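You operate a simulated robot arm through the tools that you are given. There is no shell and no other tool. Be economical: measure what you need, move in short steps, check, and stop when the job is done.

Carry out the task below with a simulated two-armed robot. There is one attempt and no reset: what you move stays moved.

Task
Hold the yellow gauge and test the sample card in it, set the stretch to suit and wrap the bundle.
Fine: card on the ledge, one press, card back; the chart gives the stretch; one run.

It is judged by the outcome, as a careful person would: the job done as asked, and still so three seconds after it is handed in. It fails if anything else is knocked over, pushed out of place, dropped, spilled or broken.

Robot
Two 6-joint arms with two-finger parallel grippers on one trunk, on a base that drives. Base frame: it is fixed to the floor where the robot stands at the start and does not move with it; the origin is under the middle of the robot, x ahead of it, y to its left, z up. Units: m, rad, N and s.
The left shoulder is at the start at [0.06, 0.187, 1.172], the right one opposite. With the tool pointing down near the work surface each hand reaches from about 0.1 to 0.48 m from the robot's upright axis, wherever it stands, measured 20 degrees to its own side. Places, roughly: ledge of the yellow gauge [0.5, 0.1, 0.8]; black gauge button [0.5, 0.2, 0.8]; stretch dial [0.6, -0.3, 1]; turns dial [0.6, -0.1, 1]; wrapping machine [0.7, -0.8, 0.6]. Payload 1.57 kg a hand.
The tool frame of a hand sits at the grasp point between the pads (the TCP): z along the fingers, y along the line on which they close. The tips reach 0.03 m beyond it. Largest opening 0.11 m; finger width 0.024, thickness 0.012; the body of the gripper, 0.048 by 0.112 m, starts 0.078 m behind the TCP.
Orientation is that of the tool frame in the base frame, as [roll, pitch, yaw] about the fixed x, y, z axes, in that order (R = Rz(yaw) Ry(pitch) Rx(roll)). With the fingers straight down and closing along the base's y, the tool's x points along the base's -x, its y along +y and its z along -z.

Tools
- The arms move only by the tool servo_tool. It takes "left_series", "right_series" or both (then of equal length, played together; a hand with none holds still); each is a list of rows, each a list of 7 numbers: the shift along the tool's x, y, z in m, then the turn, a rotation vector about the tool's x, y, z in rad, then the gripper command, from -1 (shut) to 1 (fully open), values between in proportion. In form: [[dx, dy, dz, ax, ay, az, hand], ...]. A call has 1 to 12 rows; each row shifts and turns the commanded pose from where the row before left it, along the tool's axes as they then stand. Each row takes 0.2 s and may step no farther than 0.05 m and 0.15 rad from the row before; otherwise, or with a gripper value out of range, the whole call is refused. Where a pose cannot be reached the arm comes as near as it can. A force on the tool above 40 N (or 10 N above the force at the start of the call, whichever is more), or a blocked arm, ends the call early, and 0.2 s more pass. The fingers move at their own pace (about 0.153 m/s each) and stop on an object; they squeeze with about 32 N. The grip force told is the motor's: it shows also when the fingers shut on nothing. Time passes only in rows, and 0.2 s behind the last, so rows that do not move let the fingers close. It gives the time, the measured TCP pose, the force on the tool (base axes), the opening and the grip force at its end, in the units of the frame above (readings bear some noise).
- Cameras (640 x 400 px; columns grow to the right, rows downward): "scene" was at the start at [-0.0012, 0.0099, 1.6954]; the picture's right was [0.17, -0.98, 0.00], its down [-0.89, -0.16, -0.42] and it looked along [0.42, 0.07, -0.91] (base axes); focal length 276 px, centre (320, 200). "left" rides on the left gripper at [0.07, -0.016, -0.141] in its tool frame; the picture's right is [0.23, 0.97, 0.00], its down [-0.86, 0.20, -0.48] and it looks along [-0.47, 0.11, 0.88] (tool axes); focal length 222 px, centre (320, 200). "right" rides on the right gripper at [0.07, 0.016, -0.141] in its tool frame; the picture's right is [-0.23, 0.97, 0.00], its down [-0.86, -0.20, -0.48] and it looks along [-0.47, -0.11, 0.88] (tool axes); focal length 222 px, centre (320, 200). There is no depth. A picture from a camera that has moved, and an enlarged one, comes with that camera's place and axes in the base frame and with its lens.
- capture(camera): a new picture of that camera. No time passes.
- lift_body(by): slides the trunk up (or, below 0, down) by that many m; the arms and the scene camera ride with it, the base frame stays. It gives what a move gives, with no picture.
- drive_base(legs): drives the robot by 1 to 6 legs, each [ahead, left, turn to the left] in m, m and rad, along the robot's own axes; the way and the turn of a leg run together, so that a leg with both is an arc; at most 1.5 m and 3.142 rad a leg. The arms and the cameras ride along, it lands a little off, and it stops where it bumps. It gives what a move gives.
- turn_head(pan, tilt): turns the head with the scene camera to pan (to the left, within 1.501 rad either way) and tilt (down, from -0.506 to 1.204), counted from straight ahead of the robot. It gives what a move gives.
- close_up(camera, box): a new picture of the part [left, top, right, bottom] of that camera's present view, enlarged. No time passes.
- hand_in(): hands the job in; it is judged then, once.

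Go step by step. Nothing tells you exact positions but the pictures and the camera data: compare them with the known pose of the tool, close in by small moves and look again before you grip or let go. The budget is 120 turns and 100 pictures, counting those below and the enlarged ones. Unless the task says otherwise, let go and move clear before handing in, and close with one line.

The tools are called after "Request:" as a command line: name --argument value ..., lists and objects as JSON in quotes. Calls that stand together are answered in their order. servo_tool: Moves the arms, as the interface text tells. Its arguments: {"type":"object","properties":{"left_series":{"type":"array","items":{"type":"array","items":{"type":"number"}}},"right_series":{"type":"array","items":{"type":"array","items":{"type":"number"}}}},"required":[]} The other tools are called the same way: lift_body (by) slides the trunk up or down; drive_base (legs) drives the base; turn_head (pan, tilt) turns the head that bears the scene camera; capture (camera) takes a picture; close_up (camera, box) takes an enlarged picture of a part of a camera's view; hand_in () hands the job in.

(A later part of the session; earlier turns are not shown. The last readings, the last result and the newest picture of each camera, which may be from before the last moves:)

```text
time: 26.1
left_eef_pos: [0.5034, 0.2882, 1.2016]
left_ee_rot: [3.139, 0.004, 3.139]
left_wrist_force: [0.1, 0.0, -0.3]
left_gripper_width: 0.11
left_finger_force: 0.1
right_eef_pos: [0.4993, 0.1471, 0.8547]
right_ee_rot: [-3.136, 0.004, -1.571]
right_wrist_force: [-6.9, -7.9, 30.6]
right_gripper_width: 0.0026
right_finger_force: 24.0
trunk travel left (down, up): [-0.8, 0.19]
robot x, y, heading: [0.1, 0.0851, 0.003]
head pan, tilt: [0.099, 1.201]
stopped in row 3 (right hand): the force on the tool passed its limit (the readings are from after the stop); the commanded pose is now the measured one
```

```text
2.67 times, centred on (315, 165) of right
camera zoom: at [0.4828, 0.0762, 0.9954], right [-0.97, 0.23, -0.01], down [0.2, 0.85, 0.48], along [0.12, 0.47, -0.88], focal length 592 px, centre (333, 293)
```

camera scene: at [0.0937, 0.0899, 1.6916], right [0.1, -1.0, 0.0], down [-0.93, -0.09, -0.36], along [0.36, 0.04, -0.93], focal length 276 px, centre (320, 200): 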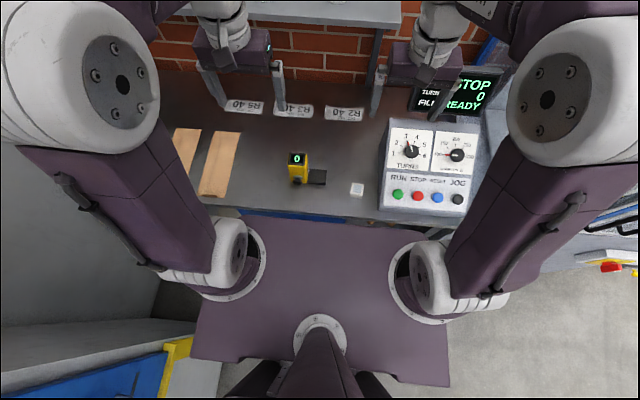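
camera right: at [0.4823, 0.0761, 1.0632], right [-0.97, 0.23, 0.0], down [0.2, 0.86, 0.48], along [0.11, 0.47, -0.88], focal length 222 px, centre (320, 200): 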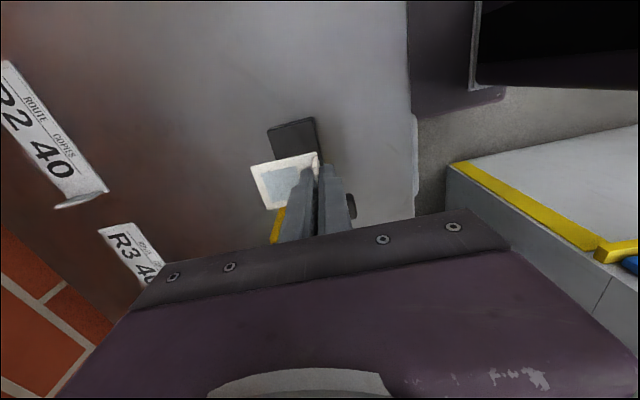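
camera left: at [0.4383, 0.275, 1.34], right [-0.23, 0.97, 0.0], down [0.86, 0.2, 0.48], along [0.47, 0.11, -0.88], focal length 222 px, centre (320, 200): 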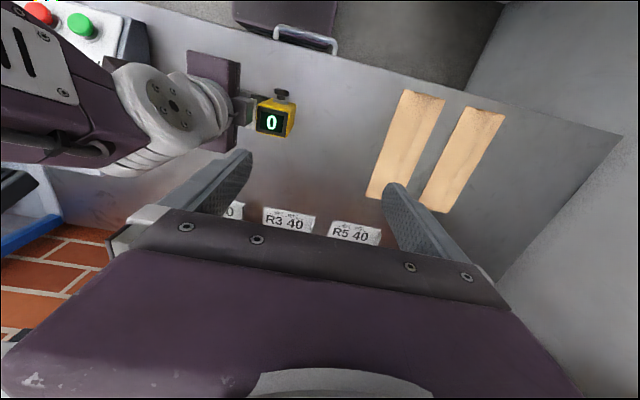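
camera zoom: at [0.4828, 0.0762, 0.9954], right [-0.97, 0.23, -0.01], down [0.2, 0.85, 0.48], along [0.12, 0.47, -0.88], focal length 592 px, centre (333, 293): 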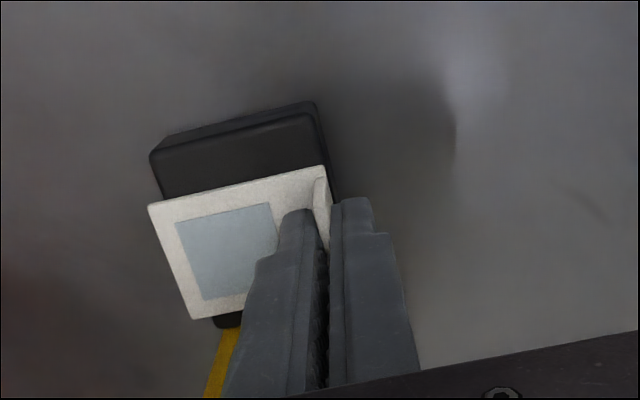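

The hand met resistance at TCP z 0.855; I check whether it is the card on the ledge or the gripper on the gauge.

Request:
close_up --camera "left" --box '[190, 60, 320, 150]'

Request:
close_up --camera "scene" --box '[280, 145, 340, 190]'

```text
4.44 times, centred on (255, 105) of left
camera zoom: at [0.4343, 0.2739, 1.3415], right [-0.22, 0.97, 0.0], down [0.85, 0.2, 0.48], along [0.47, 0.11, -0.88], focal length 987 px, centre (609, 622)
```

zoom: 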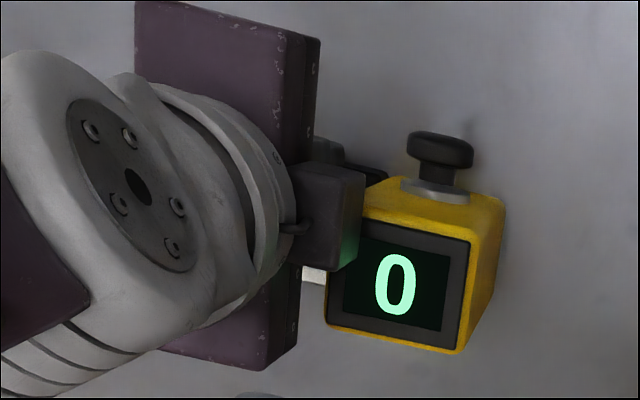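

```text
8.89 times, centred on (310, 168) of scene
camera zoom: at [0.091, 0.0899, 1.6919], right [0.1, -1.0, 0.0], down [-0.93, -0.09, -0.37], along [0.36, 0.04, -0.93], focal length 2450 px, centre (409, 489)
```

zoom: 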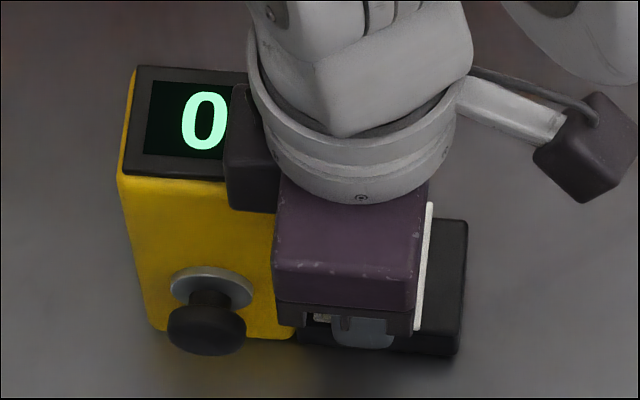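

The dark box on the right wrist is resting on the gauge's display, so that approach collides. I lift straight up, check the gauge, and re-grip the card at home with the hand leaned away.

Request:
servo_tool --right_series '[[0, 0, -0.02, 0, 0, 0, -1], [0, 0, -0.03, 0, 0, 0, -1], [0, 0, -0.02, 0, 0, 0, -1], [0, 0, 0, 0, 0, 0.105, -1], [0.0371, 0.005, 0, 0, 0, 0, -1], [0.0371, 0.005, 0, 0, 0, 0, -1], [0.0371, 0.005, 0, 0, 0, 0, -1], [0.0371, 0.005, 0, 0, 0, 0, -1], [0, 0, 0, 0, 0, 0, -1]]'

Request:
close_up --camera "left" --box '[190, 60, 320, 150]'

Request:
close_up --camera "scene" --box '[270, 130, 430, 230]'

```text
time: 28.1
left_eef_pos: [0.5086, 0.2919, 1.199]
left_ee_rot: [-3.141, 0.001, 3.14]
left_wrist_force: [0.2, 0.4, 0.2]
left_gripper_width: 0.1103
left_finger_force: 0.1
right_eef_pos: [0.4673, 0.0036, 0.9221]
right_ee_rot: [-3.135, 0.004, -1.676]
right_wrist_force: [-0.4, -1.4, -0.2]
right_gripper_width: 0.0025
right_finger_force: 24.2
trunk travel left (down, up): [-0.8, 0.19]
robot x, y, heading: [0.1026, 0.0828, -0.004]
head pan, tilt: [0.099, 1.201]
```

```text
4.44 times, centred on (255, 105) of left
camera zoom: at [0.4383, 0.2757, 1.3399], right [-0.23, 0.97, 0.0], down [0.86, 0.2, 0.48], along [0.47, 0.11, -0.88], focal length 987 px, centre (609, 622)
```

zoom: 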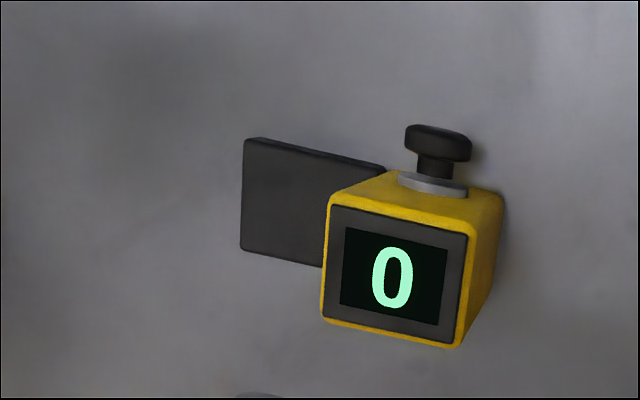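

```text
4.00 times, centred on (350, 180) of scene
camera zoom: at [0.0961, 0.0921, 1.6916], right [0.1, -1.0, 0.0], down [-0.93, -0.09, -0.36], along [0.36, 0.03, -0.93], focal length 1103 px, centre (200, 280)
```

zoom: 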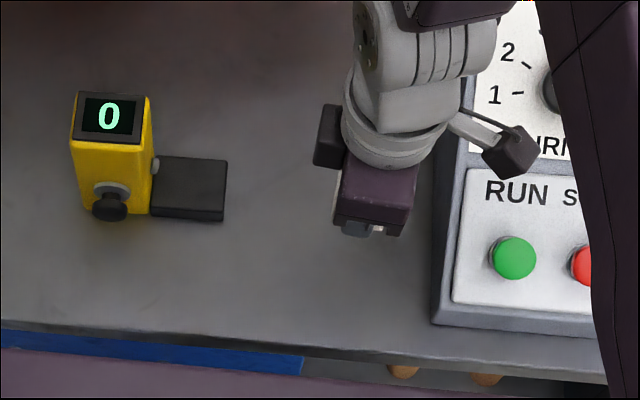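

The gauge has not moved. I set the card back exactly at its home spot and release.

Request:
servo_tool --right_series '[[0.002, 0.0056, 0.03, -0.005, 0, 0, -1], [0, 0, 0.03, 0, 0, 0, -1], [0, 0, 0.02, 0, 0, 0, -1], [0, 0, 0.007, 0, 0, 0, -1], [0, 0, 0.002, 0, 0, 0, -1], [0, 0, 0, 0, 0, 0, -1]]'

```text
time: 29.5
left_eef_pos: [0.5055, 0.2907, 1.2001]
left_ee_rot: [-3.141, 0.0, 3.14]
left_wrist_force: [0.1, 0.1, 0.1]
left_gripper_width: 0.1101
left_finger_force: 0.0
right_eef_pos: [0.4606, 0.0025, 0.8334]
right_ee_rot: [-3.137, 0.001, -1.677]
right_wrist_force: [0.3, -3.1, 22.3]
right_gripper_width: 0.0023
right_finger_force: 23.9
trunk travel left (down, up): [-0.8, 0.19]
robot x, y, heading: [0.1007, 0.0872, -0.001]
head pan, tilt: [0.099, 1.201]
```

Contact with the bench felt. I open slightly, rise, lean the hand by 22°, and look.

Request:
servo_tool --right_series '[[0, 0, 0, 0, 0, 0, -0.85], [0, 0, 0, 0, 0, 0, -0.6], [0, 0, -0.01, 0, 0, 0, -0.5], [0, 0, -0.03, 0, 0, 0, -0.4], [0, 0, 0, 0, -0.128, 0, -0.4], [0, 0, 0, 0, -0.128, 0, -0.4], [0, 0, 0, 0, -0.128, 0, -0.4], [0, 0, 0, 0, 0, 0, -0.4]]'

Request:
capture --camera "right"

Request:
close_up --camera "scene" --box '[270, 130, 430, 230]'

```text
time: 31.3
left_eef_pos: [0.5084, 0.2911, 1.1993]
left_ee_rot: [3.141, -0.001, 3.141]
left_wrist_force: [-0.2, 0.0, -0.6]
left_gripper_width: 0.1102
left_finger_force: 0.2
right_eef_pos: [0.4454, -0.0006, 0.8725]
right_ee_rot: [3.075, 0.136, -1.683]
right_wrist_force: [-0.5, 0.3, -0.3]
right_gripper_width: 0.0329
right_finger_force: 0.1
right hand out of reach, approached as far as the arm can: row 5, 6, 7
trunk travel left (down, up): [-0.8, 0.19]
robot x, y, heading: [0.1037, 0.084, -0.002]
head pan, tilt: [0.099, 1.201]
```

```text
52 pictures are left
camera right: at [0.4302, -0.089, 1.0025], right [-0.94, 0.32, 0.1], down [0.32, 0.75, 0.58], along [0.11, 0.57, -0.81], focal length 222 px, centre (320, 200)
```

right: 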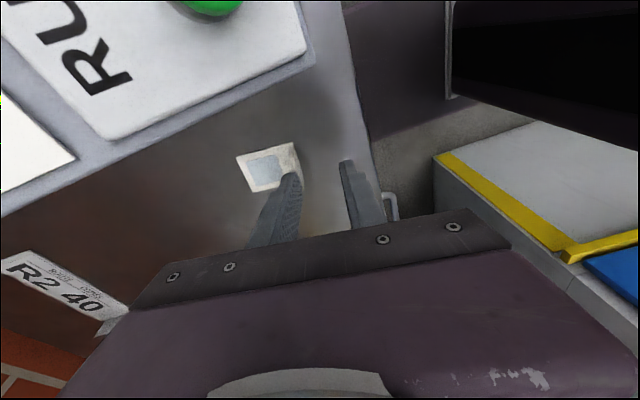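

```text
4.00 times, centred on (350, 180) of scene
camera zoom: at [0.0963, 0.0915, 1.6916], right [0.1, -1.0, 0.0], down [-0.93, -0.09, -0.36], along [0.36, 0.04, -0.93], focal length 1103 px, centre (200, 280)
```

zoom: 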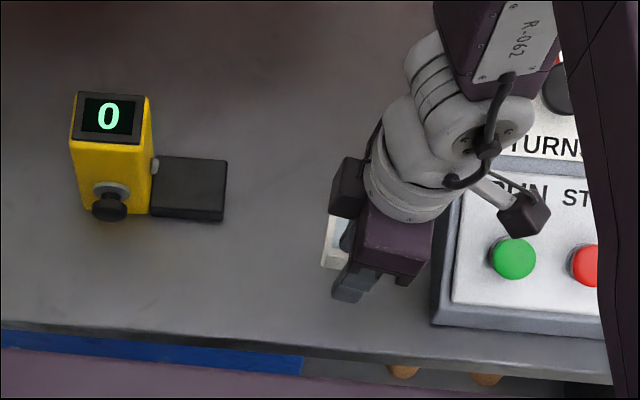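

The arm can't lean that way. I'll instead rise, undo the lean, and flip the hand half a turn so the box faces away from the gauge.

Request:
servo_tool --right_series '[[0, 0, 0, 0, 0.128, 0, -0.4], [0, 0, 0, 0, 0.128, 0, -0.4], [0, 0, 0, 0, 0.128, 0, -0.4], [0, 0, -0.04, 0, 0, 0, -0.4], [0, 0, -0.03, 0, 0, 0, -0.4], [0, 0, 0, 0, 0, 0, -0.4]]'

```text
time: 32.7
left_eef_pos: [0.5086, 0.2911, 1.1996]
left_ee_rot: [-3.141, 0.0, 3.14]
left_wrist_force: [0.3, -0.5, 0.3]
left_gripper_width: 0.11
left_finger_force: 0.0
right_eef_pos: [0.4435, 0.0081, 0.9406]
right_ee_rot: [3.032, -0.032, -1.666]
right_wrist_force: [-0.3, 0.2, -0.5]
right_gripper_width: 0.0329
right_finger_force: 0.0
right hand out of reach, approached as far as the arm can: row 1, 2, 3
trunk travel left (down, up): [-0.8, 0.19]
robot x, y, heading: [0.1044, 0.0882, -0.004]
head pan, tilt: [0.099, 1.201]
```

Request:
servo_tool --right_series '[[0, 0, 0, 0.109, -0.032, 0, -0.4], [0, 0, 0, 0, 0, 0.15, -0.4], [0, 0, 0, 0, 0, 0.15, -0.4], [0, 0, 0, 0, 0, 0.15, -0.4], [0, 0, 0, 0, 0, 0.15, -0.4], [0, 0, 0, 0, 0, 0.15, -0.4], [0, 0, 0, 0, 0, 0.15, -0.4], [0, 0, 0, 0, 0, 0.15, -0.4], [0, 0, 0, 0, 0, 0.15, -0.4], [0, 0, 0, 0, 0, 0.15, -0.4], [0, 0, 0, 0, 0, 0.15, -0.4], [0, 0, 0, 0, 0, 0.15, -0.4]]'

Request:
servo_tool --right_series '[[0, 0, 0, 0, 0, 0.149, -0.4], [0, 0, 0, 0, 0, 0.149, -0.4], [0, 0, 0, 0, 0, 0.149, -0.4], [0, 0, 0, 0, 0, 0.149, -0.4], [0, 0, 0, 0, 0, 0.149, -0.4], [0, 0, 0, 0, 0, 0.149, -0.4], [0, 0, 0, 0, 0, 0.149, -0.4], [0, 0, 0, 0, 0, 0.149, -0.4], [0, 0, 0, 0, 0, 0.149, -0.4], [0, 0, 0, 0, 0, 0.149, -0.4]]'

Request:
capture --camera "right"

Request:
close_up --camera "scene" --box '[270, 130, 430, 230]'

```text
time: 35.3
left_eef_pos: [0.5078, 0.2899, 1.1987]
left_ee_rot: [-3.14, 0.0, 3.141]
left_wrist_force: [-0.1, -1.2, 0.6]
left_gripper_width: 0.1101
left_finger_force: 0.1
right_eef_pos: [0.4458, 0.0049, 0.9407]
right_ee_rot: [-3.14, 0.001, 2.963]
right_wrist_force: [-0.6, -0.2, -0.6]
right_gripper_width: 0.0332
right_finger_force: 0.1
trunk travel left (down, up): [-0.8, 0.19]
robot x, y, heading: [0.1038, 0.0881, -0.002]
head pan, tilt: [0.099, 1.201]
```

```text
time: 37.5
left_eef_pos: [0.5066, 0.2907, 1.2006]
left_ee_rot: [-3.141, 0.0, 3.14]
left_wrist_force: [0.5, 0.2, 0.0]
left_gripper_width: 0.1103
left_finger_force: 0.1
right_eef_pos: [0.4431, 0.0074, 0.9393]
right_ee_rot: [3.141, 0.001, 1.472]
right_wrist_force: [0.0, -0.4, -0.3]
right_gripper_width: 0.0331
right_finger_force: 0.0
trunk travel left (down, up): [-0.8, 0.19]
robot x, y, heading: [0.0973, 0.0883, -0.0]
head pan, tilt: [0.099, 1.201]
```

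```text
50 pictures are left
camera right: at [0.4681, 0.0725, 1.0822], right [0.95, -0.32, 0.0], down [-0.28, -0.83, 0.48], along [-0.15, -0.45, -0.88], focal length 222 px, centre (320, 200)
```

right: 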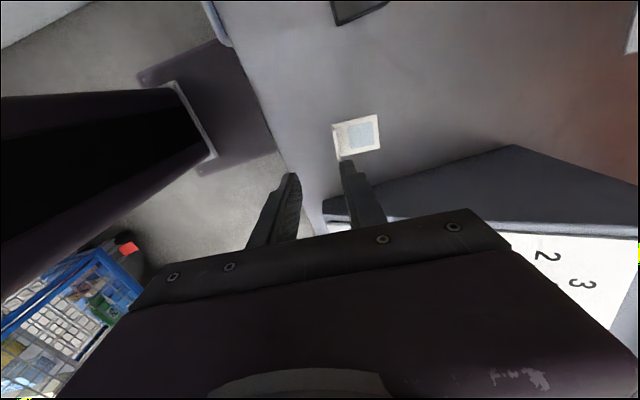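

```text
4.00 times, centred on (350, 180) of scene
camera zoom: at [0.0961, 0.0914, 1.6916], right [0.1, -1.0, 0.0], down [-0.93, -0.09, -0.36], along [0.36, 0.04, -0.93], focal length 1103 px, centre (200, 280)
```

zoom: 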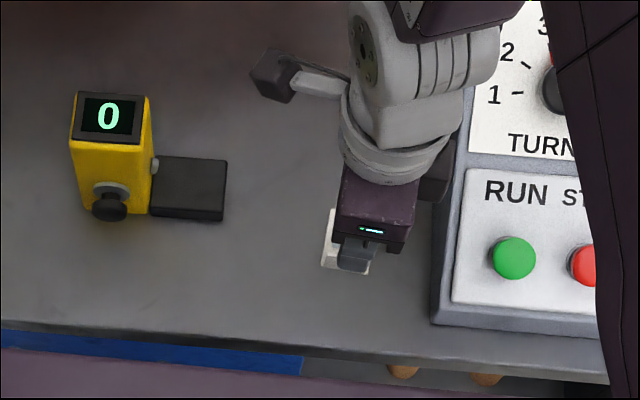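

The flip worked. I go back over the rib and lower.

Request:
servo_tool --right_series '[[-0.001, 0.0061, 0.02, 0, 0, 0, -0.4], [-0.001, 0.0061, 0.025, 0, 0, 0, -0.4], [-0.001, 0.0061, 0.025, 0, 0, 0, -0.4], [0, 0, 0.015, 0, 0, 0, -0.5], [0, 0, 0.01, 0, 0, 0, -0.5], [0, 0, 0, 0, 0, 0, -0.5]]'

Request:
close_up --camera "right" --box '[230, 120, 430, 245]'

```text
time: 38.9
left_eef_pos: [0.5069, 0.289, 1.1988]
left_ee_rot: [3.14, 0.0, 3.138]
left_wrist_force: [-0.2, 0.4, 0.3]
left_gripper_width: 0.1101
left_finger_force: 0.1
right_eef_pos: [0.4629, 0.0006, 0.8451]
right_ee_rot: [-3.14, 0.002, 1.476]
right_wrist_force: [-0.3, 0.7, -0.6]
right_gripper_width: 0.0275
right_finger_force: 0.0
trunk travel left (down, up): [-0.8, 0.19]
robot x, y, heading: [0.0966, 0.0857, -0.002]
head pan, tilt: [0.099, 1.201]
```

```text
3.20 times, centred on (330, 182) of right
camera zoom: at [0.486, 0.0675, 0.9868], right [0.95, -0.32, 0.0], down [-0.28, -0.83, 0.48], along [-0.15, -0.45, -0.88], focal length 711 px, centre (288, 256)
```

zoom: 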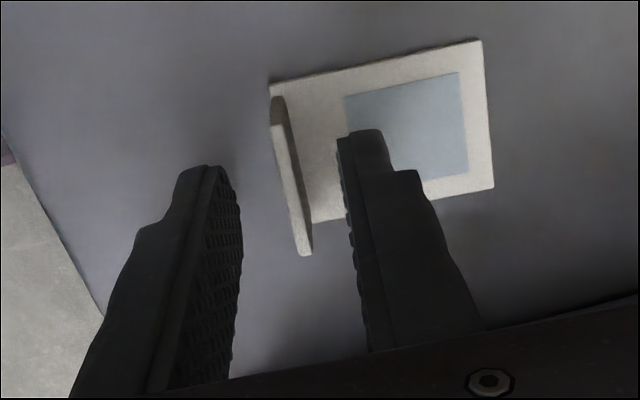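

Request:
servo_tool --right_series '[[0, 0, 0.008, 0, 0, 0, -0.5], [0, 0, 0.005, 0, 0, 0, -0.6], [0, 0, 0, 0, 0, 0, -0.8], [0, 0, 0, 0, 0, 0, -1], [0, 0, 0, 0, 0, 0, -1]]'

Request:
close_up --camera "right" --box '[230, 120, 430, 245]'

```text
time: 40.1
left_eef_pos: [0.5066, 0.2902, 1.1978]
left_ee_rot: [-3.141, -0.002, 3.14]
left_wrist_force: [-0.5, 0.8, 0.0]
left_gripper_width: 0.1098
left_finger_force: 0.0
right_eef_pos: [0.4623, 0.0003, 0.8324]
right_ee_rot: [3.141, 0.002, 1.475]
right_wrist_force: [-1.2, 0.4, 8.7]
right_gripper_width: 0.0023
right_finger_force: 24.0
trunk travel left (down, up): [-0.8, 0.19]
robot x, y, heading: [0.0973, 0.0849, -0.001]
head pan, tilt: [0.099, 1.201]
```

```text
3.20 times, centred on (330, 182) of right
camera zoom: at [0.4852, 0.068, 0.9744], right [0.95, -0.32, 0.0], down [-0.28, -0.83, 0.48], along [-0.15, -0.45, -0.88], focal length 711 px, centre (288, 256)
```

zoom: 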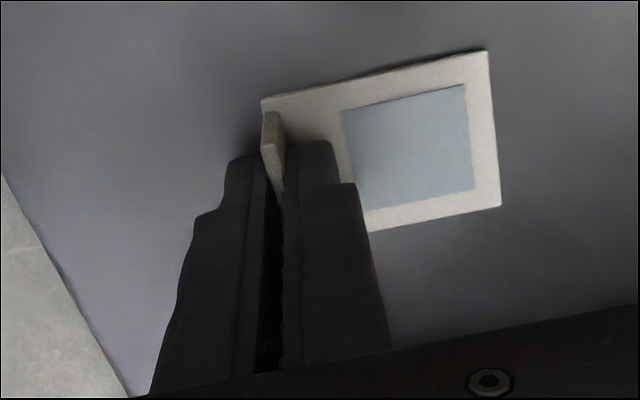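

Card gripped again. Lift, carry over the ledge, align.

Request:
servo_tool --right_series '[[0, 0, -0.015, 0, 0, 0, -1], [0, 0, -0.035, 0, 0, 0, -1], [0, 0, -0.04, 0, 0, 0, -1], [0.0366, 0.0052, 0, 0, 0, 0, -1], [0.0366, 0.0052, 0, 0, 0, 0, -1], [0.0366, 0.0052, 0, 0, 0, 0, -1], [0.0366, 0.0052, 0, 0, 0, 0, -1], [0, 0, 0, 0, 0, -0.096, -1], [0, 0, 0, 0, 0, 0, -1]]'

Request:
capture --camera "right"

Request:
close_up --camera "scene" --box '[250, 120, 410, 220]'

Request:
close_up --camera "left" --box '[190, 60, 320, 150]'

```text
time: 42.1
left_eef_pos: [0.5061, 0.2903, 1.1998]
left_ee_rot: [-3.141, 0.001, 3.14]
left_wrist_force: [-0.1, 0.2, -0.6]
left_gripper_width: 0.1097
left_finger_force: 0.0
right_eef_pos: [0.4971, 0.145, 0.922]
right_ee_rot: [-3.141, 0.001, 1.574]
right_wrist_force: [-0.7, 0.6, -0.1]
right_gripper_width: 0.0023
right_finger_force: 24.0
trunk travel left (down, up): [-0.8, 0.19]
robot x, y, heading: [0.1007, 0.0863, -0.001]
head pan, tilt: [0.099, 1.201]
```

```text
46 pictures are left
camera right: at [0.5135, 0.2132, 1.0641], right [0.97, -0.23, 0.0], down [-0.2, -0.85, 0.48], along [-0.11, -0.47, -0.88], focal length 222 px, centre (320, 200)
```

right: 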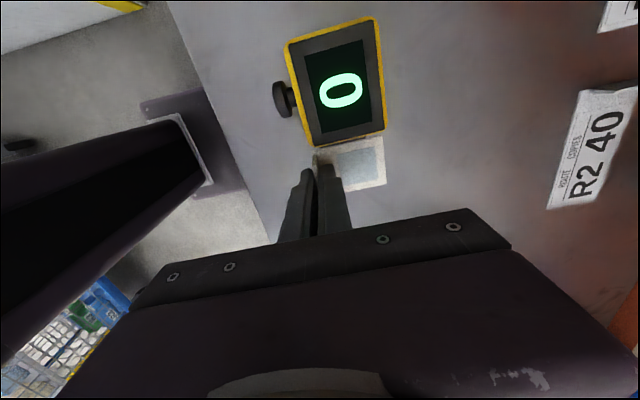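

```text
4.00 times, centred on (330, 170) of scene
camera zoom: at [0.0959, 0.0909, 1.6916], right [0.1, -1.0, 0.0], down [-0.93, -0.09, -0.36], along [0.36, 0.04, -0.93], focal length 1103 px, centre (280, 320)
```

zoom: 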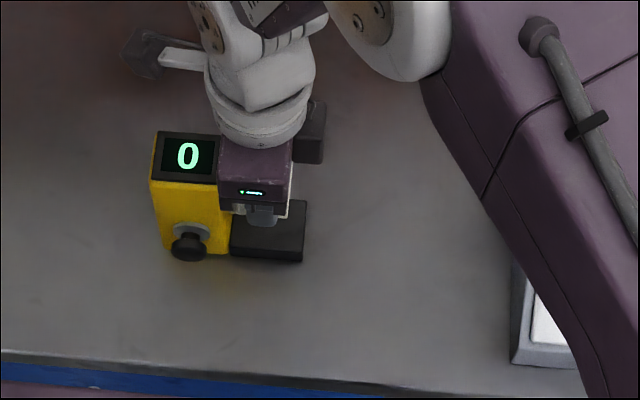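

```text
4.44 times, centred on (255, 105) of left
camera zoom: at [0.4381, 0.2748, 1.3401], right [-0.23, 0.97, 0.0], down [0.86, 0.2, 0.48], along [0.47, 0.11, -0.88], focal length 987 px, centre (609, 622)
```

zoom: 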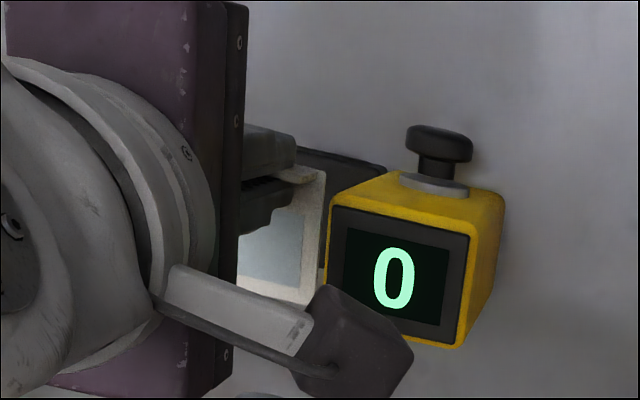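

Clear of the gauge this time. I lower gently.

Request:
servo_tool --right_series '[[0, 0, 0.025, 0, 0, 0, -1], [0, 0, 0.02, 0, 0, 0, -1], [0, 0, 0.014, 0, 0, 0, -1], [0, 0, 0.004, 0, 0, 0, -1], [0, 0, 0, 0, 0, 0, -1]]'

Request:
close_up --camera "left" --box '[190, 60, 320, 150]'

```text
time: 43.3
left_eef_pos: [0.5085, 0.2916, 1.1991]
left_ee_rot: [-3.141, 0.0, 3.14]
left_wrist_force: [0.2, -0.1, 0.5]
left_gripper_width: 0.1099
left_finger_force: 0.0
right_eef_pos: [0.4969, 0.1446, 0.8598]
right_ee_rot: [3.142, 0.001, 1.573]
right_wrist_force: [-0.1, 0.2, -0.9]
right_gripper_width: 0.0024
right_finger_force: 23.6
trunk travel left (down, up): [-0.8, 0.19]
robot x, y, heading: [0.0987, 0.0862, -0.003]
head pan, tilt: [0.099, 1.201]
```

```text
4.44 times, centred on (255, 105) of left
camera zoom: at [0.4383, 0.2752, 1.34], right [-0.23, 0.97, 0.0], down [0.86, 0.2, 0.48], along [0.47, 0.11, -0.88], focal length 987 px, centre (609, 622)
```

zoom: 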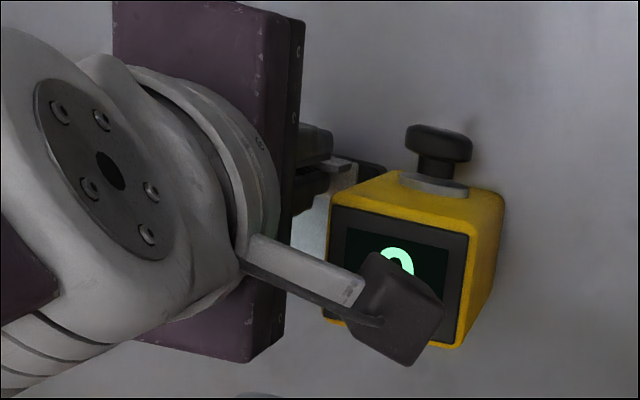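

Request:
servo_tool --right_series '[[0, 0, 0.003, 0, 0, 0, -1], [0, 0, 0.003, 0, 0, 0, -1], [0, 0, 0.002, 0, 0, 0, -1], [0, 0, 0, 0, 0, 0, -1]]'

Request:
close_up --camera "right" --box '[230, 60, 430, 245]'

```text
time: 44.3
left_eef_pos: [0.5048, 0.2899, 1.2005]
left_ee_rot: [-3.142, 0.002, 3.14]
left_wrist_force: [0.1, -0.1, 1.1]
left_gripper_width: 0.1102
left_finger_force: 0.0
right_eef_pos: [0.4978, 0.145, 0.8538]
right_ee_rot: [3.136, -0.003, 1.571]
right_wrist_force: [5.7, -3.5, 36.1]
right_gripper_width: 0.0022
right_finger_force: 24.1
trunk travel left (down, up): [-0.8, 0.19]
robot x, y, heading: [0.1039, 0.0828, 0.002]
head pan, tilt: [0.099, 1.201]
```

```text
2.16 times, centred on (330, 152) of right
camera zoom: at [0.5131, 0.2132, 0.996], right [0.97, -0.23, 0.01], down [-0.2, -0.86, 0.47], along [-0.1, -0.46, -0.88], focal length 480 px, centre (298, 303)
```

zoom: 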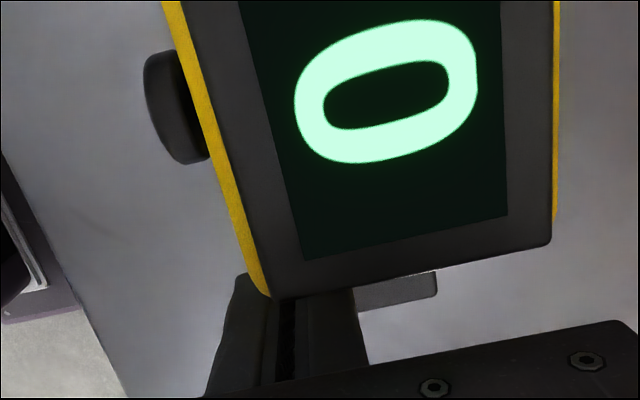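

Same contact height as before, so it is the card resting on the ledge. I ease up slightly, release, and rise.

Request:
servo_tool --right_series '[[0, 0, -0.0015, 0, 0, 0, -1], [0, 0, 0, 0, 0, 0, -0.9], [0, 0, 0, 0, 0, 0, -0.7], [0, 0, 0, 0, 0, 0, -0.6], [0, 0, -0.01, 0, 0, 0, -0.6], [0, 0, -0.03, 0, 0, 0, -0.6], [0, 0, -0.04, 0, 0, 0, -0.6], [0, 0, -0.04, 0, 0, 0, -0.6]]'

Request:
close_up --camera "left" --box '[190, 60, 320, 150]'

Request:
close_up --camera "right" --box '[230, 20, 430, 205]'

```text
time: 46.1
left_eef_pos: [0.5069, 0.2903, 1.1989]
left_ee_rot: [3.141, 0.0, 3.14]
left_wrist_force: [-1.5, -0.4, -0.4]
left_gripper_width: 0.1099
left_finger_force: 0.0
right_eef_pos: [0.4981, 0.1419, 0.9744]
right_ee_rot: [-3.141, 0.001, 1.573]
right_wrist_force: [0.8, -1.0, -0.4]
right_gripper_width: 0.0217
right_finger_force: 0.1
trunk travel left (down, up): [-0.8, 0.19]
robot x, y, heading: [0.1004, 0.0857, -0.005]
head pan, tilt: [0.099, 1.201]
```

```text
4.44 times, centred on (255, 105) of left
camera zoom: at [0.4382, 0.2748, 1.34], right [-0.23, 0.97, 0.0], down [0.86, 0.2, 0.48], along [0.47, 0.11, -0.88], focal length 987 px, centre (609, 622)
```

zoom: 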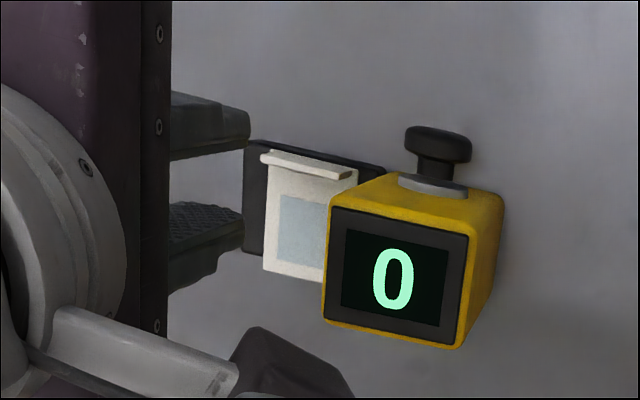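

```text
2.16 times, centred on (330, 112) of right
camera zoom: at [0.5139, 0.2111, 1.1163], right [0.97, -0.23, 0.0], down [-0.2, -0.85, 0.48], along [-0.11, -0.47, -0.88], focal length 480 px, centre (298, 389)
```

zoom: 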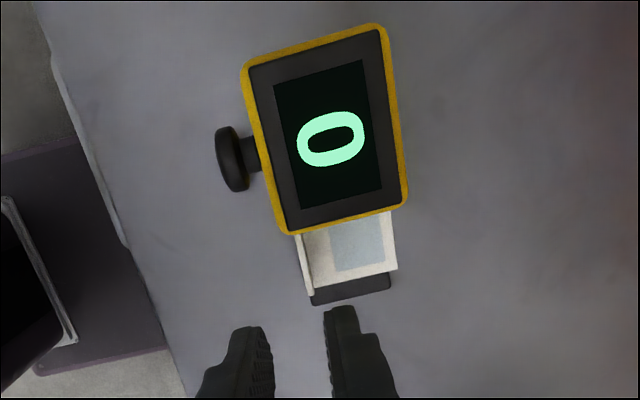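

The card lies flat on the ledge. Now I withdraw the right hand, turn it back, and prepare a leaned approach to the button; then the left hand comes over the gauge.

Request:
servo_tool --right_series '[[-0.023, -0.0245, -0.0115, 0, 0, 0, -0.6], [-0.023, -0.0245, -0.0115, 0, 0, 0, -0.6], [-0.023, -0.0245, -0.0115, 0, 0, 0, -0.8], [-0.023, -0.0245, -0.0115, 0, 0, 0, -1], [0, 0, 0, 0, 0, -0.143, -1], [0, 0, 0, 0, 0, -0.143, -1], [0, 0, 0, 0, 0, -0.143, -1], [0, 0, 0, 0, 0, -0.143, -1], [0, 0, 0, 0, 0, -0.143, -1], [0, 0, 0, 0, 0, -0.143, -1], [0, 0, 0, 0, 0, -0.143, -1], [0, 0, 0, 0, 0, -0.143, -1]]'

Request:
servo_tool --right_series '[[0, 0, 0, 0, 0, -0.143, -1], [0, 0, 0, 0, 0, -0.143, -1], [0, 0, 0, 0, 0, -0.143, -1], [0, 0, 0, -0.131, 0, 0, -1], [0, 0, 0, -0.131, 0, 0, -1], [0, 0, 0, -0.131, 0, 0, -1], [0, 0, 0, -0.131, 0, 0, -1], [0, 0, 0, -0.131, 0, 0, -1], [0, 0, 0, -0.131, 0, 0, -1]]'

Request:
servo_tool --left_series '[[-0.004, -0.02, 0.03, 0, 0, 0, 0.4], [-0.004, -0.02, 0.03, 0, 0, 0, 0.4], [-0.004, -0.02, 0.03, 0, 0, 0, 0.4], [-0.004, -0.0215, 0.03, 0, 0, 0, 0.4], [0, 0, 0.03, 0, 0, 0, 0.4], [0, 0, 0, 0, 0, 0, 0.4]]'

Request:
capture --camera "left"

Request:
capture --camera "scene"

```text
time: 48.7
left_eef_pos: [0.5072, 0.2905, 1.1983]
left_ee_rot: [3.141, 0.0, 3.14]
left_wrist_force: [0.7, -0.3, 0.2]
left_gripper_width: 0.11
left_finger_force: 0.1
right_eef_pos: [0.3996, 0.0522, 1.0195]
right_ee_rot: [-3.139, 0.0, 2.72]
right_wrist_force: [0.3, 0.3, 0.6]
right_gripper_width: 0.0001
right_finger_force: 21.0
trunk travel left (down, up): [-0.8, 0.19]
robot x, y, heading: [0.0992, 0.0866, -0.003]
head pan, tilt: [0.099, 1.201]
```

```text
time: 50.7
left_eef_pos: [0.5071, 0.2893, 1.1997]
left_ee_rot: [3.139, 0.002, 3.14]
left_wrist_force: [-0.6, 0.0, 0.2]
left_gripper_width: 0.11
left_finger_force: 0.1
right_eef_pos: [0.3951, 0.0515, 1.0185]
right_ee_rot: [2.426, -0.018, -3.133]
right_wrist_force: [0.6, -1.4, -0.1]
right_gripper_width: 0.0
right_finger_force: 20.8
right hand out of reach, approached as far as the arm can: row 5
trunk travel left (down, up): [-0.8, 0.19]
robot x, y, heading: [0.1012, 0.089, -0.003]
head pan, tilt: [0.099, 1.201]
```

```text
time: 52.1
left_eef_pos: [0.5219, 0.208, 1.0477]
left_ee_rot: [3.141, 0.001, 3.139]
left_wrist_force: [0.1, 0.8, 0.6]
left_gripper_width: 0.0768
left_finger_force: 0.1
right_eef_pos: [0.3959, 0.0529, 1.0186]
right_ee_rot: [2.428, -0.021, -3.133]
right_wrist_force: [-0.2, -0.7, -0.3]
right_gripper_width: 0.0
right_finger_force: 21.1
trunk travel left (down, up): [-0.8, 0.19]
robot x, y, heading: [0.1005, 0.0853, -0.006]
head pan, tilt: [0.099, 1.201]
```

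```text
39 pictures are left
camera left: at [0.4527, 0.1934, 1.1891], right [-0.23, 0.97, 0.0], down [0.86, 0.2, 0.48], along [0.47, 0.11, -0.88], focal length 222 px, centre (320, 200)
```

left: 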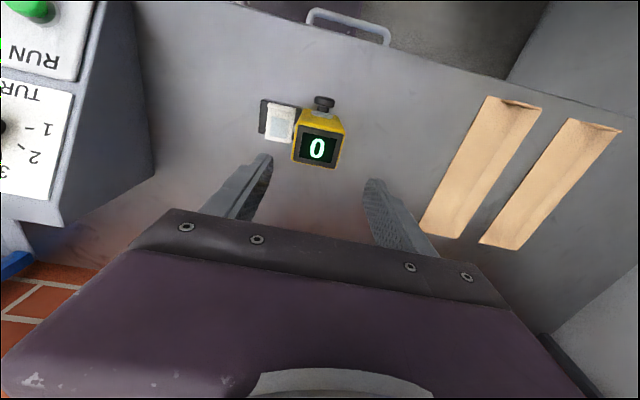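

```text
38 pictures are left
camera scene: at [0.0954, 0.0917, 1.6916], right [0.1, -1.0, 0.0], down [-0.93, -0.09, -0.36], along [0.36, 0.04, -0.93], focal length 276 px, centre (320, 200)
```

scene: 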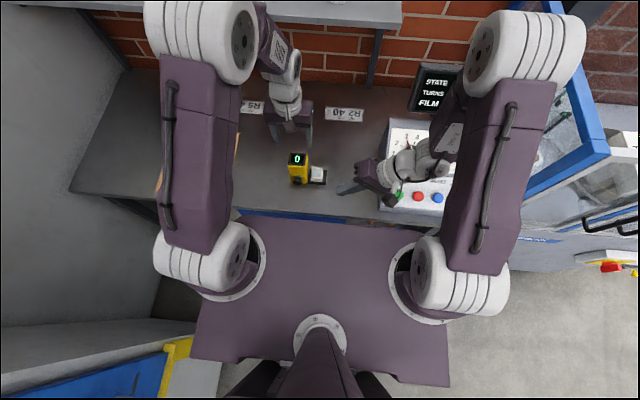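

Right hand leans well. Left hand goes down over the gauge's upper body and closes.

Request:
servo_tool --left_series '[[0, 0.001, 0.045, 0, 0, 0, 0.4], [0, 0, 0.045, 0, 0, 0, 0.4], [0, 0, 0.03, 0, 0, 0, 0.4], [0, 0, 0.015, 0, 0, 0, 0.4], [0, 0, 0, 0, 0, 0, 0.4]]'

Request:
capture --camera "left"

```text
time: 53.3
left_eef_pos: [0.5227, 0.2092, 0.9148]
left_ee_rot: [-3.141, 0.0, 3.14]
left_wrist_force: [-0.6, 0.1, 0.7]
left_gripper_width: 0.0768
left_finger_force: 0.0
right_eef_pos: [0.3942, 0.0513, 1.0181]
right_ee_rot: [2.43, -0.018, -3.136]
right_wrist_force: [-0.4, 0.5, -0.2]
right_gripper_width: 0.0
right_finger_force: 21.1
trunk travel left (down, up): [-0.8, 0.19]
robot x, y, heading: [0.0985, 0.0853, -0.003]
head pan, tilt: [0.099, 1.201]
```

```text
37 pictures are left
camera left: at [0.4542, 0.1937, 1.0554], right [-0.23, 0.97, 0.0], down [0.86, 0.2, 0.48], along [0.47, 0.11, -0.88], focal length 222 px, centre (320, 200)
```

left: 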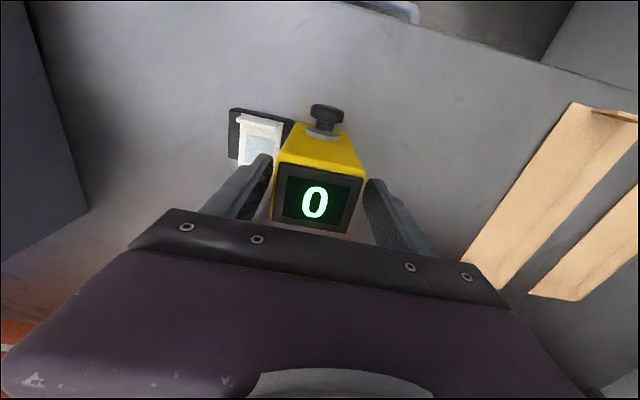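

The fingers straddle the gauge evenly and its display stays visible to the left camera. Lower a little and close.

Request:
servo_tool --left_series '[[0, -0.001, 0.014, 0, 0, 0, 0.3], [0, 0, 0, 0, 0, 0, 0.2], [0, 0, 0, 0, 0, 0, 0.1], [0, 0, 0, 0, 0, 0, 0.0], [0, 0, 0, 0, 0, 0, -0.2], [0, 0, 0, 0, 0, 0, -0.2]]'

Request:
capture --camera "left"

```text
time: 54.7
left_eef_pos: [0.5233, 0.2078, 0.9015]
left_ee_rot: [3.141, 0.001, 3.139]
left_wrist_force: [-0.5, -1.2, 0.1]
left_gripper_width: 0.0598
left_finger_force: 32.5
right_eef_pos: [0.3956, 0.0516, 1.0181]
right_ee_rot: [2.428, -0.021, -3.134]
right_wrist_force: [0.2, -0.1, -0.2]
right_gripper_width: 0.0
right_finger_force: 21.3
trunk travel left (down, up): [-0.8, 0.19]
robot x, y, heading: [0.0984, 0.0855, 0.003]
head pan, tilt: [0.099, 1.201]
```

```text
36 pictures are left
camera left: at [0.4544, 0.1926, 1.0417], right [-0.23, 0.97, 0.0], down [0.86, 0.2, 0.48], along [0.47, 0.11, -0.88], focal length 222 px, centre (320, 200)
```

left: 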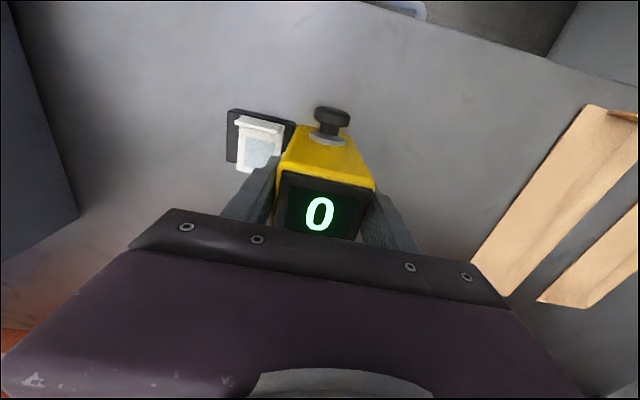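

Gauge held firmly. I bring the right fingertip down along its axis to just in front of the button.

Request:
servo_tool --right_series '[[-0.0069, 0.0007, 0.0424, 0, 0, 0, -1], [-0.0069, 0.0007, 0.0424, 0, 0, 0, -1], [-0.0069, 0.0007, 0.0424, 0, 0, 0, -1], [-0.0069, 0.0007, 0.0424, 0, 0, 0, -1], [-0.0069, 0.0007, 0.03, 0, 0, 0, -1], [0, 0, 0, 0, 0, 0, -1]]'

Request:
capture --camera "left"

Request:
close_up --camera "scene" --box '[250, 120, 410, 220]'

```text
time: 56.1
left_eef_pos: [0.5233, 0.2085, 0.9001]
left_ee_rot: [3.141, 0.001, 3.14]
left_wrist_force: [-0.8, 0.7, 2.2]
left_gripper_width: 0.0596
left_finger_force: 32.2
right_eef_pos: [0.4247, 0.1848, 0.8691]
right_ee_rot: [2.429, -0.02, -3.135]
right_wrist_force: [0.1, -0.5, -0.1]
right_gripper_width: 0.0
right_finger_force: 21.4
trunk travel left (down, up): [-0.8, 0.19]
robot x, y, heading: [0.0983, 0.0826, -0.002]
head pan, tilt: [0.099, 1.201]
```

```text
35 pictures are left
camera left: at [0.4544, 0.1929, 1.0417], right [-0.23, 0.97, 0.0], down [0.86, 0.2, 0.48], along [0.47, 0.11, -0.88], focal length 222 px, centre (320, 200)
```

left: 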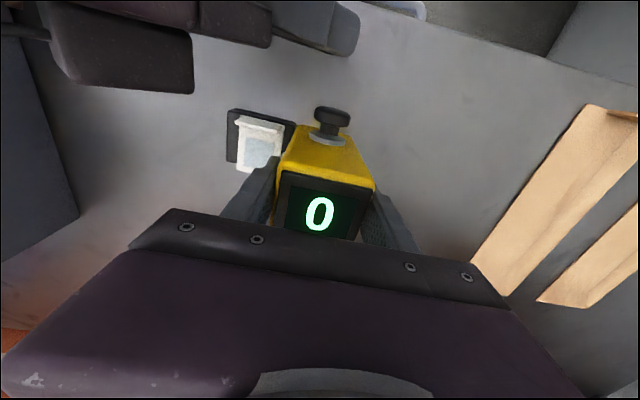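

```text
4.00 times, centred on (330, 170) of scene
camera zoom: at [0.0959, 0.0913, 1.6916], right [0.1, -1.0, 0.0], down [-0.93, -0.09, -0.36], along [0.36, 0.04, -0.93], focal length 1103 px, centre (280, 320)
```

zoom: 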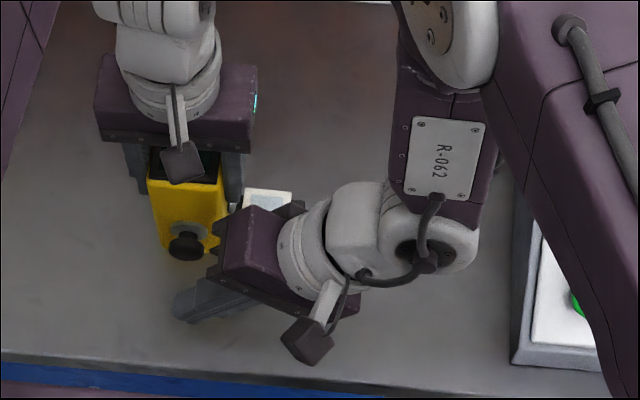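

The fingertip is below and in front of the button at safe distance. I advance to line up with it and move close.

Request:
servo_tool --right_series '[[-0.006, 0, 0.0115, 0, 0, 0, -1], [-0.008, 0, 0, 0, 0, 0, -1], [-0.008, 0, 0, 0, 0, 0, -1], [0, 0, 0, 0, 0, 0, -1]]'

Request:
close_up --camera "left" --box '[230, 30, 430, 240]'

Request:
close_up --camera "scene" --box '[270, 150, 350, 210]'

```text
time: 57.1
left_eef_pos: [0.5226, 0.2073, 0.9011]
left_ee_rot: [3.141, 0.0, 3.14]
left_wrist_force: [-0.3, 0.0, 1.4]
left_gripper_width: 0.0597
left_finger_force: 31.7
right_eef_pos: [0.4475, 0.1942, 0.8602]
right_ee_rot: [2.427, -0.019, -3.137]
right_wrist_force: [-0.8, 0.3, 0.6]
right_gripper_width: 0.0
right_finger_force: 21.1
trunk travel left (down, up): [-0.8, 0.19]
robot x, y, heading: [0.108, 0.088, -0.001]
head pan, tilt: [0.099, 1.201]
```

```text
1.90 times, centred on (330, 135) of left
camera zoom: at [0.4544, 0.1928, 1.0417], right [-0.23, 0.97, 0.0], down [0.86, 0.2, 0.48], along [0.47, 0.11, -0.88], focal length 423 px, centre (301, 324)
```

zoom: 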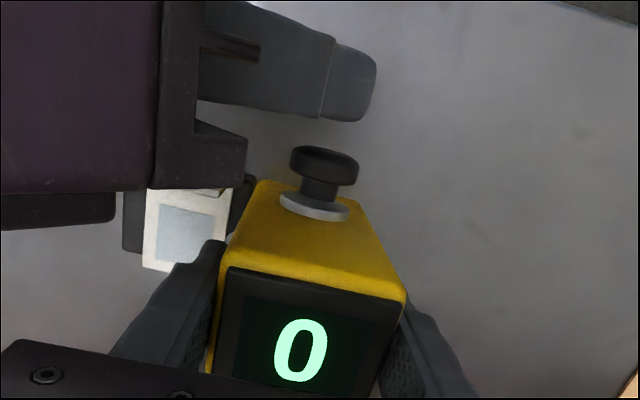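

```text
6.67 times, centred on (310, 180) of scene
camera zoom: at [0.0959, 0.0914, 1.6916], right [0.1, -1.0, 0.0], down [-0.93, -0.09, -0.36], along [0.36, 0.04, -0.93], focal length 1838 px, centre (387, 333)
```

zoom: 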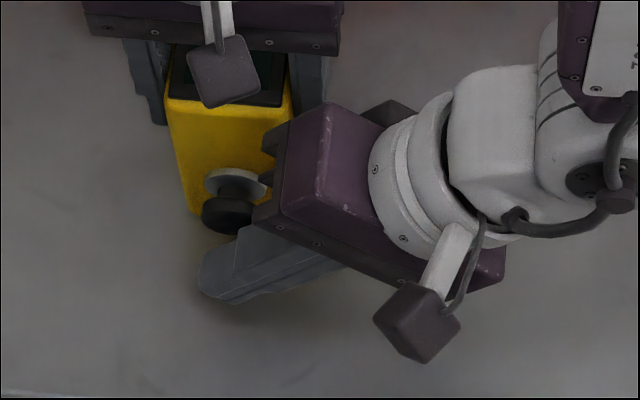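

Well lined up with about 1 cm gap. I push forward in small steps toward the single press.

Request:
servo_tool --right_series '[[-0.004, 0, 0, 0, 0, 0, -1], [-0.003, 0, 0, 0, 0, 0, -1], [-0.002, 0, 0, 0, 0, 0, -1], [0, 0, 0, 0, 0, 0, -1]]'

Request:
close_up --camera "left" --box '[230, 30, 430, 240]'

```text
time: 58.1
left_eef_pos: [0.5234, 0.2085, 0.9011]
left_ee_rot: [3.14, 0.001, 3.141]
left_wrist_force: [0.1, 1.6, 2.7]
left_gripper_width: 0.0599
left_finger_force: 32.3
right_eef_pos: [0.457, 0.1945, 0.8611]
right_ee_rot: [2.428, -0.019, -3.135]
right_wrist_force: [0.7, 1.4, 0.5]
right_gripper_width: 0.0
right_finger_force: 21.3
trunk travel left (down, up): [-0.8, 0.19]
robot x, y, heading: [0.1021, 0.0861, -0.005]
head pan, tilt: [0.099, 1.201]
```

```text
1.90 times, centred on (330, 135) of left
camera zoom: at [0.4544, 0.1928, 1.0417], right [-0.23, 0.97, 0.0], down [0.86, 0.2, 0.48], along [0.47, 0.11, -0.88], focal length 423 px, centre (301, 324)
```

zoom: 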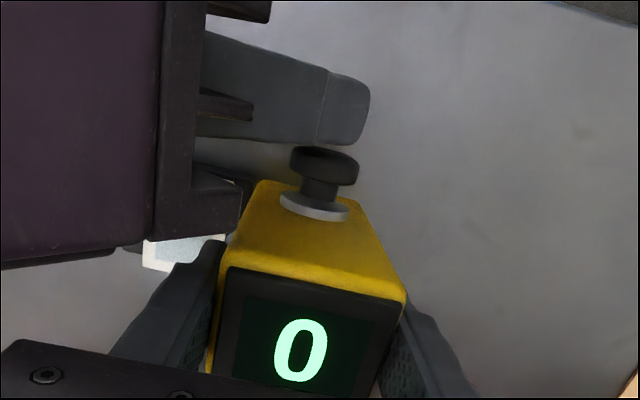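

Request:
servo_tool --right_series '[[-0.002, 0, 0, 0, 0, 0, -1], [-0.002, 0, 0, 0, 0, 0, -1], [-0.0015, 0, 0, 0, 0, 0, -1], [-0.0015, 0, 0, 0, 0, 0, -1], [0, 0, 0, 0, 0, 0, -1]]'

Request:
close_up --camera "left" --box '[230, 30, 430, 240]'

```text
time: 59.3
left_eef_pos: [0.5235, 0.208, 0.9016]
left_ee_rot: [-3.141, 0.001, 3.14]
left_wrist_force: [1.5, -0.8, 0.2]
left_gripper_width: 0.0599
left_finger_force: 31.7
right_eef_pos: [0.463, 0.1928, 0.8606]
right_ee_rot: [2.429, -0.019, -3.134]
right_wrist_force: [-1.8, 0.9, 0.0]
right_gripper_width: 0.0001
right_finger_force: 21.3
trunk travel left (down, up): [-0.8, 0.19]
robot x, y, heading: [0.0985, 0.0859, -0.001]
head pan, tilt: [0.099, 1.201]
```

```text
1.90 times, centred on (330, 135) of left
camera zoom: at [0.4544, 0.1928, 1.0417], right [-0.23, 0.97, 0.0], down [0.86, 0.2, 0.48], along [0.47, 0.11, -0.88], focal length 423 px, centre (301, 324)
```

zoom: 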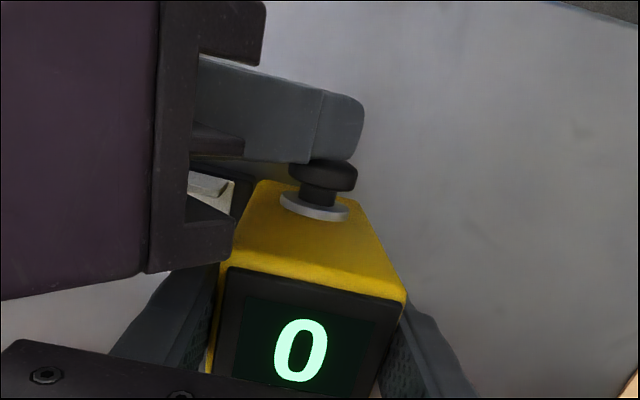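

Finger touches the cap now. Continue pressing a few more millimetres.

Request:
servo_tool --right_series '[[-0.0015, 0, 0, 0, 0, 0, -1], [-0.0015, 0, 0, 0, 0, 0, -1], [-0.001, 0, 0, 0, 0, 0, -1], [0, 0, 0, 0, 0, 0, -1]]'

Request:
close_up --camera "left" --box '[230, 30, 430, 240]'

```text
time: 60.3
left_eef_pos: [0.5239, 0.2076, 0.9013]
left_ee_rot: [-3.14, 0.002, 3.139]
left_wrist_force: [6.4, 1.4, -1.0]
left_gripper_width: 0.0598
left_finger_force: 31.7
right_eef_pos: [0.4675, 0.1949, 0.8596]
right_ee_rot: [2.427, -0.02, -3.135]
right_wrist_force: [-7.8, -1.1, 2.9]
right_gripper_width: 0.0002
right_finger_force: 21.5
trunk travel left (down, up): [-0.8, 0.19]
robot x, y, heading: [0.1006, 0.0861, -0.0]
head pan, tilt: [0.099, 1.201]
```

```text
1.90 times, centred on (330, 135) of left
camera zoom: at [0.4549, 0.1928, 1.0416], right [-0.23, 0.97, 0.0], down [0.85, 0.2, 0.48], along [0.47, 0.11, -0.88], focal length 423 px, centre (301, 324)
```

zoom: 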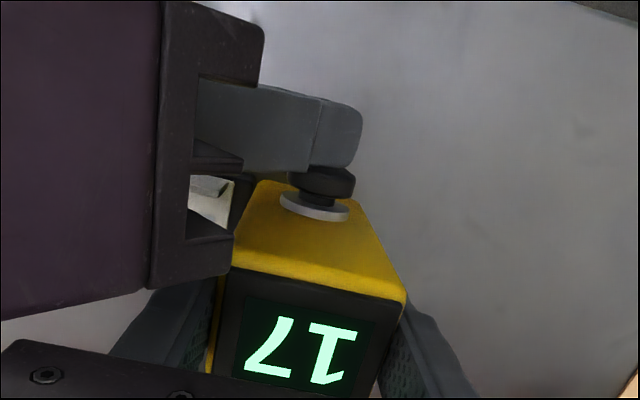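

The gauge reads 17 (upside down in this view), so stretch 200 %. I withdraw the right hand along its approach path.

Request:
servo_tool --right_series '[[0.01, 0, 0, 0, 0, 0, -1], [0.015, 0, 0, 0, 0, 0, -1], [0.015, 0, -0.01, 0, 0, 0, -1], [0.0069, -0.0007, -0.0424, 0, 0, 0, -1], [0.0069, -0.0007, -0.0424, 0, 0, 0, -1], [0.0069, -0.0007, -0.0424, 0, 0, 0, -1], [0.0069, -0.0007, -0.0424, 0, 0, 0, -1], [0, 0, 0, 0, 0, 0, -1]]'

Request:
close_up --camera "left" --box '[200, 60, 440, 260]'

```text
time: 62.1
left_eef_pos: [0.5232, 0.2078, 0.9002]
left_ee_rot: [-3.141, 0.001, 3.14]
left_wrist_force: [-1.6, -0.5, 1.5]
left_gripper_width: 0.0595
left_finger_force: 32.2
right_eef_pos: [0.4037, 0.0728, 0.9956]
right_ee_rot: [2.427, -0.02, -3.134]
right_wrist_force: [-0.3, -0.4, 0.4]
right_gripper_width: 0.0
right_finger_force: 21.1
trunk travel left (down, up): [-0.8, 0.19]
robot x, y, heading: [0.1033, 0.084, -0.001]
head pan, tilt: [0.099, 1.201]
```

```text
2.00 times, centred on (320, 160) of left
camera zoom: at [0.4541, 0.1928, 1.0417], right [-0.22, 0.97, 0.0], down [0.86, 0.2, 0.48], along [0.47, 0.11, -0.88], focal length 444 px, centre (320, 280)
```

zoom: 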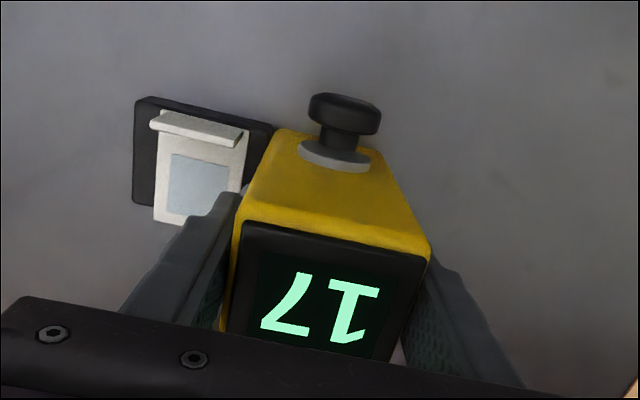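

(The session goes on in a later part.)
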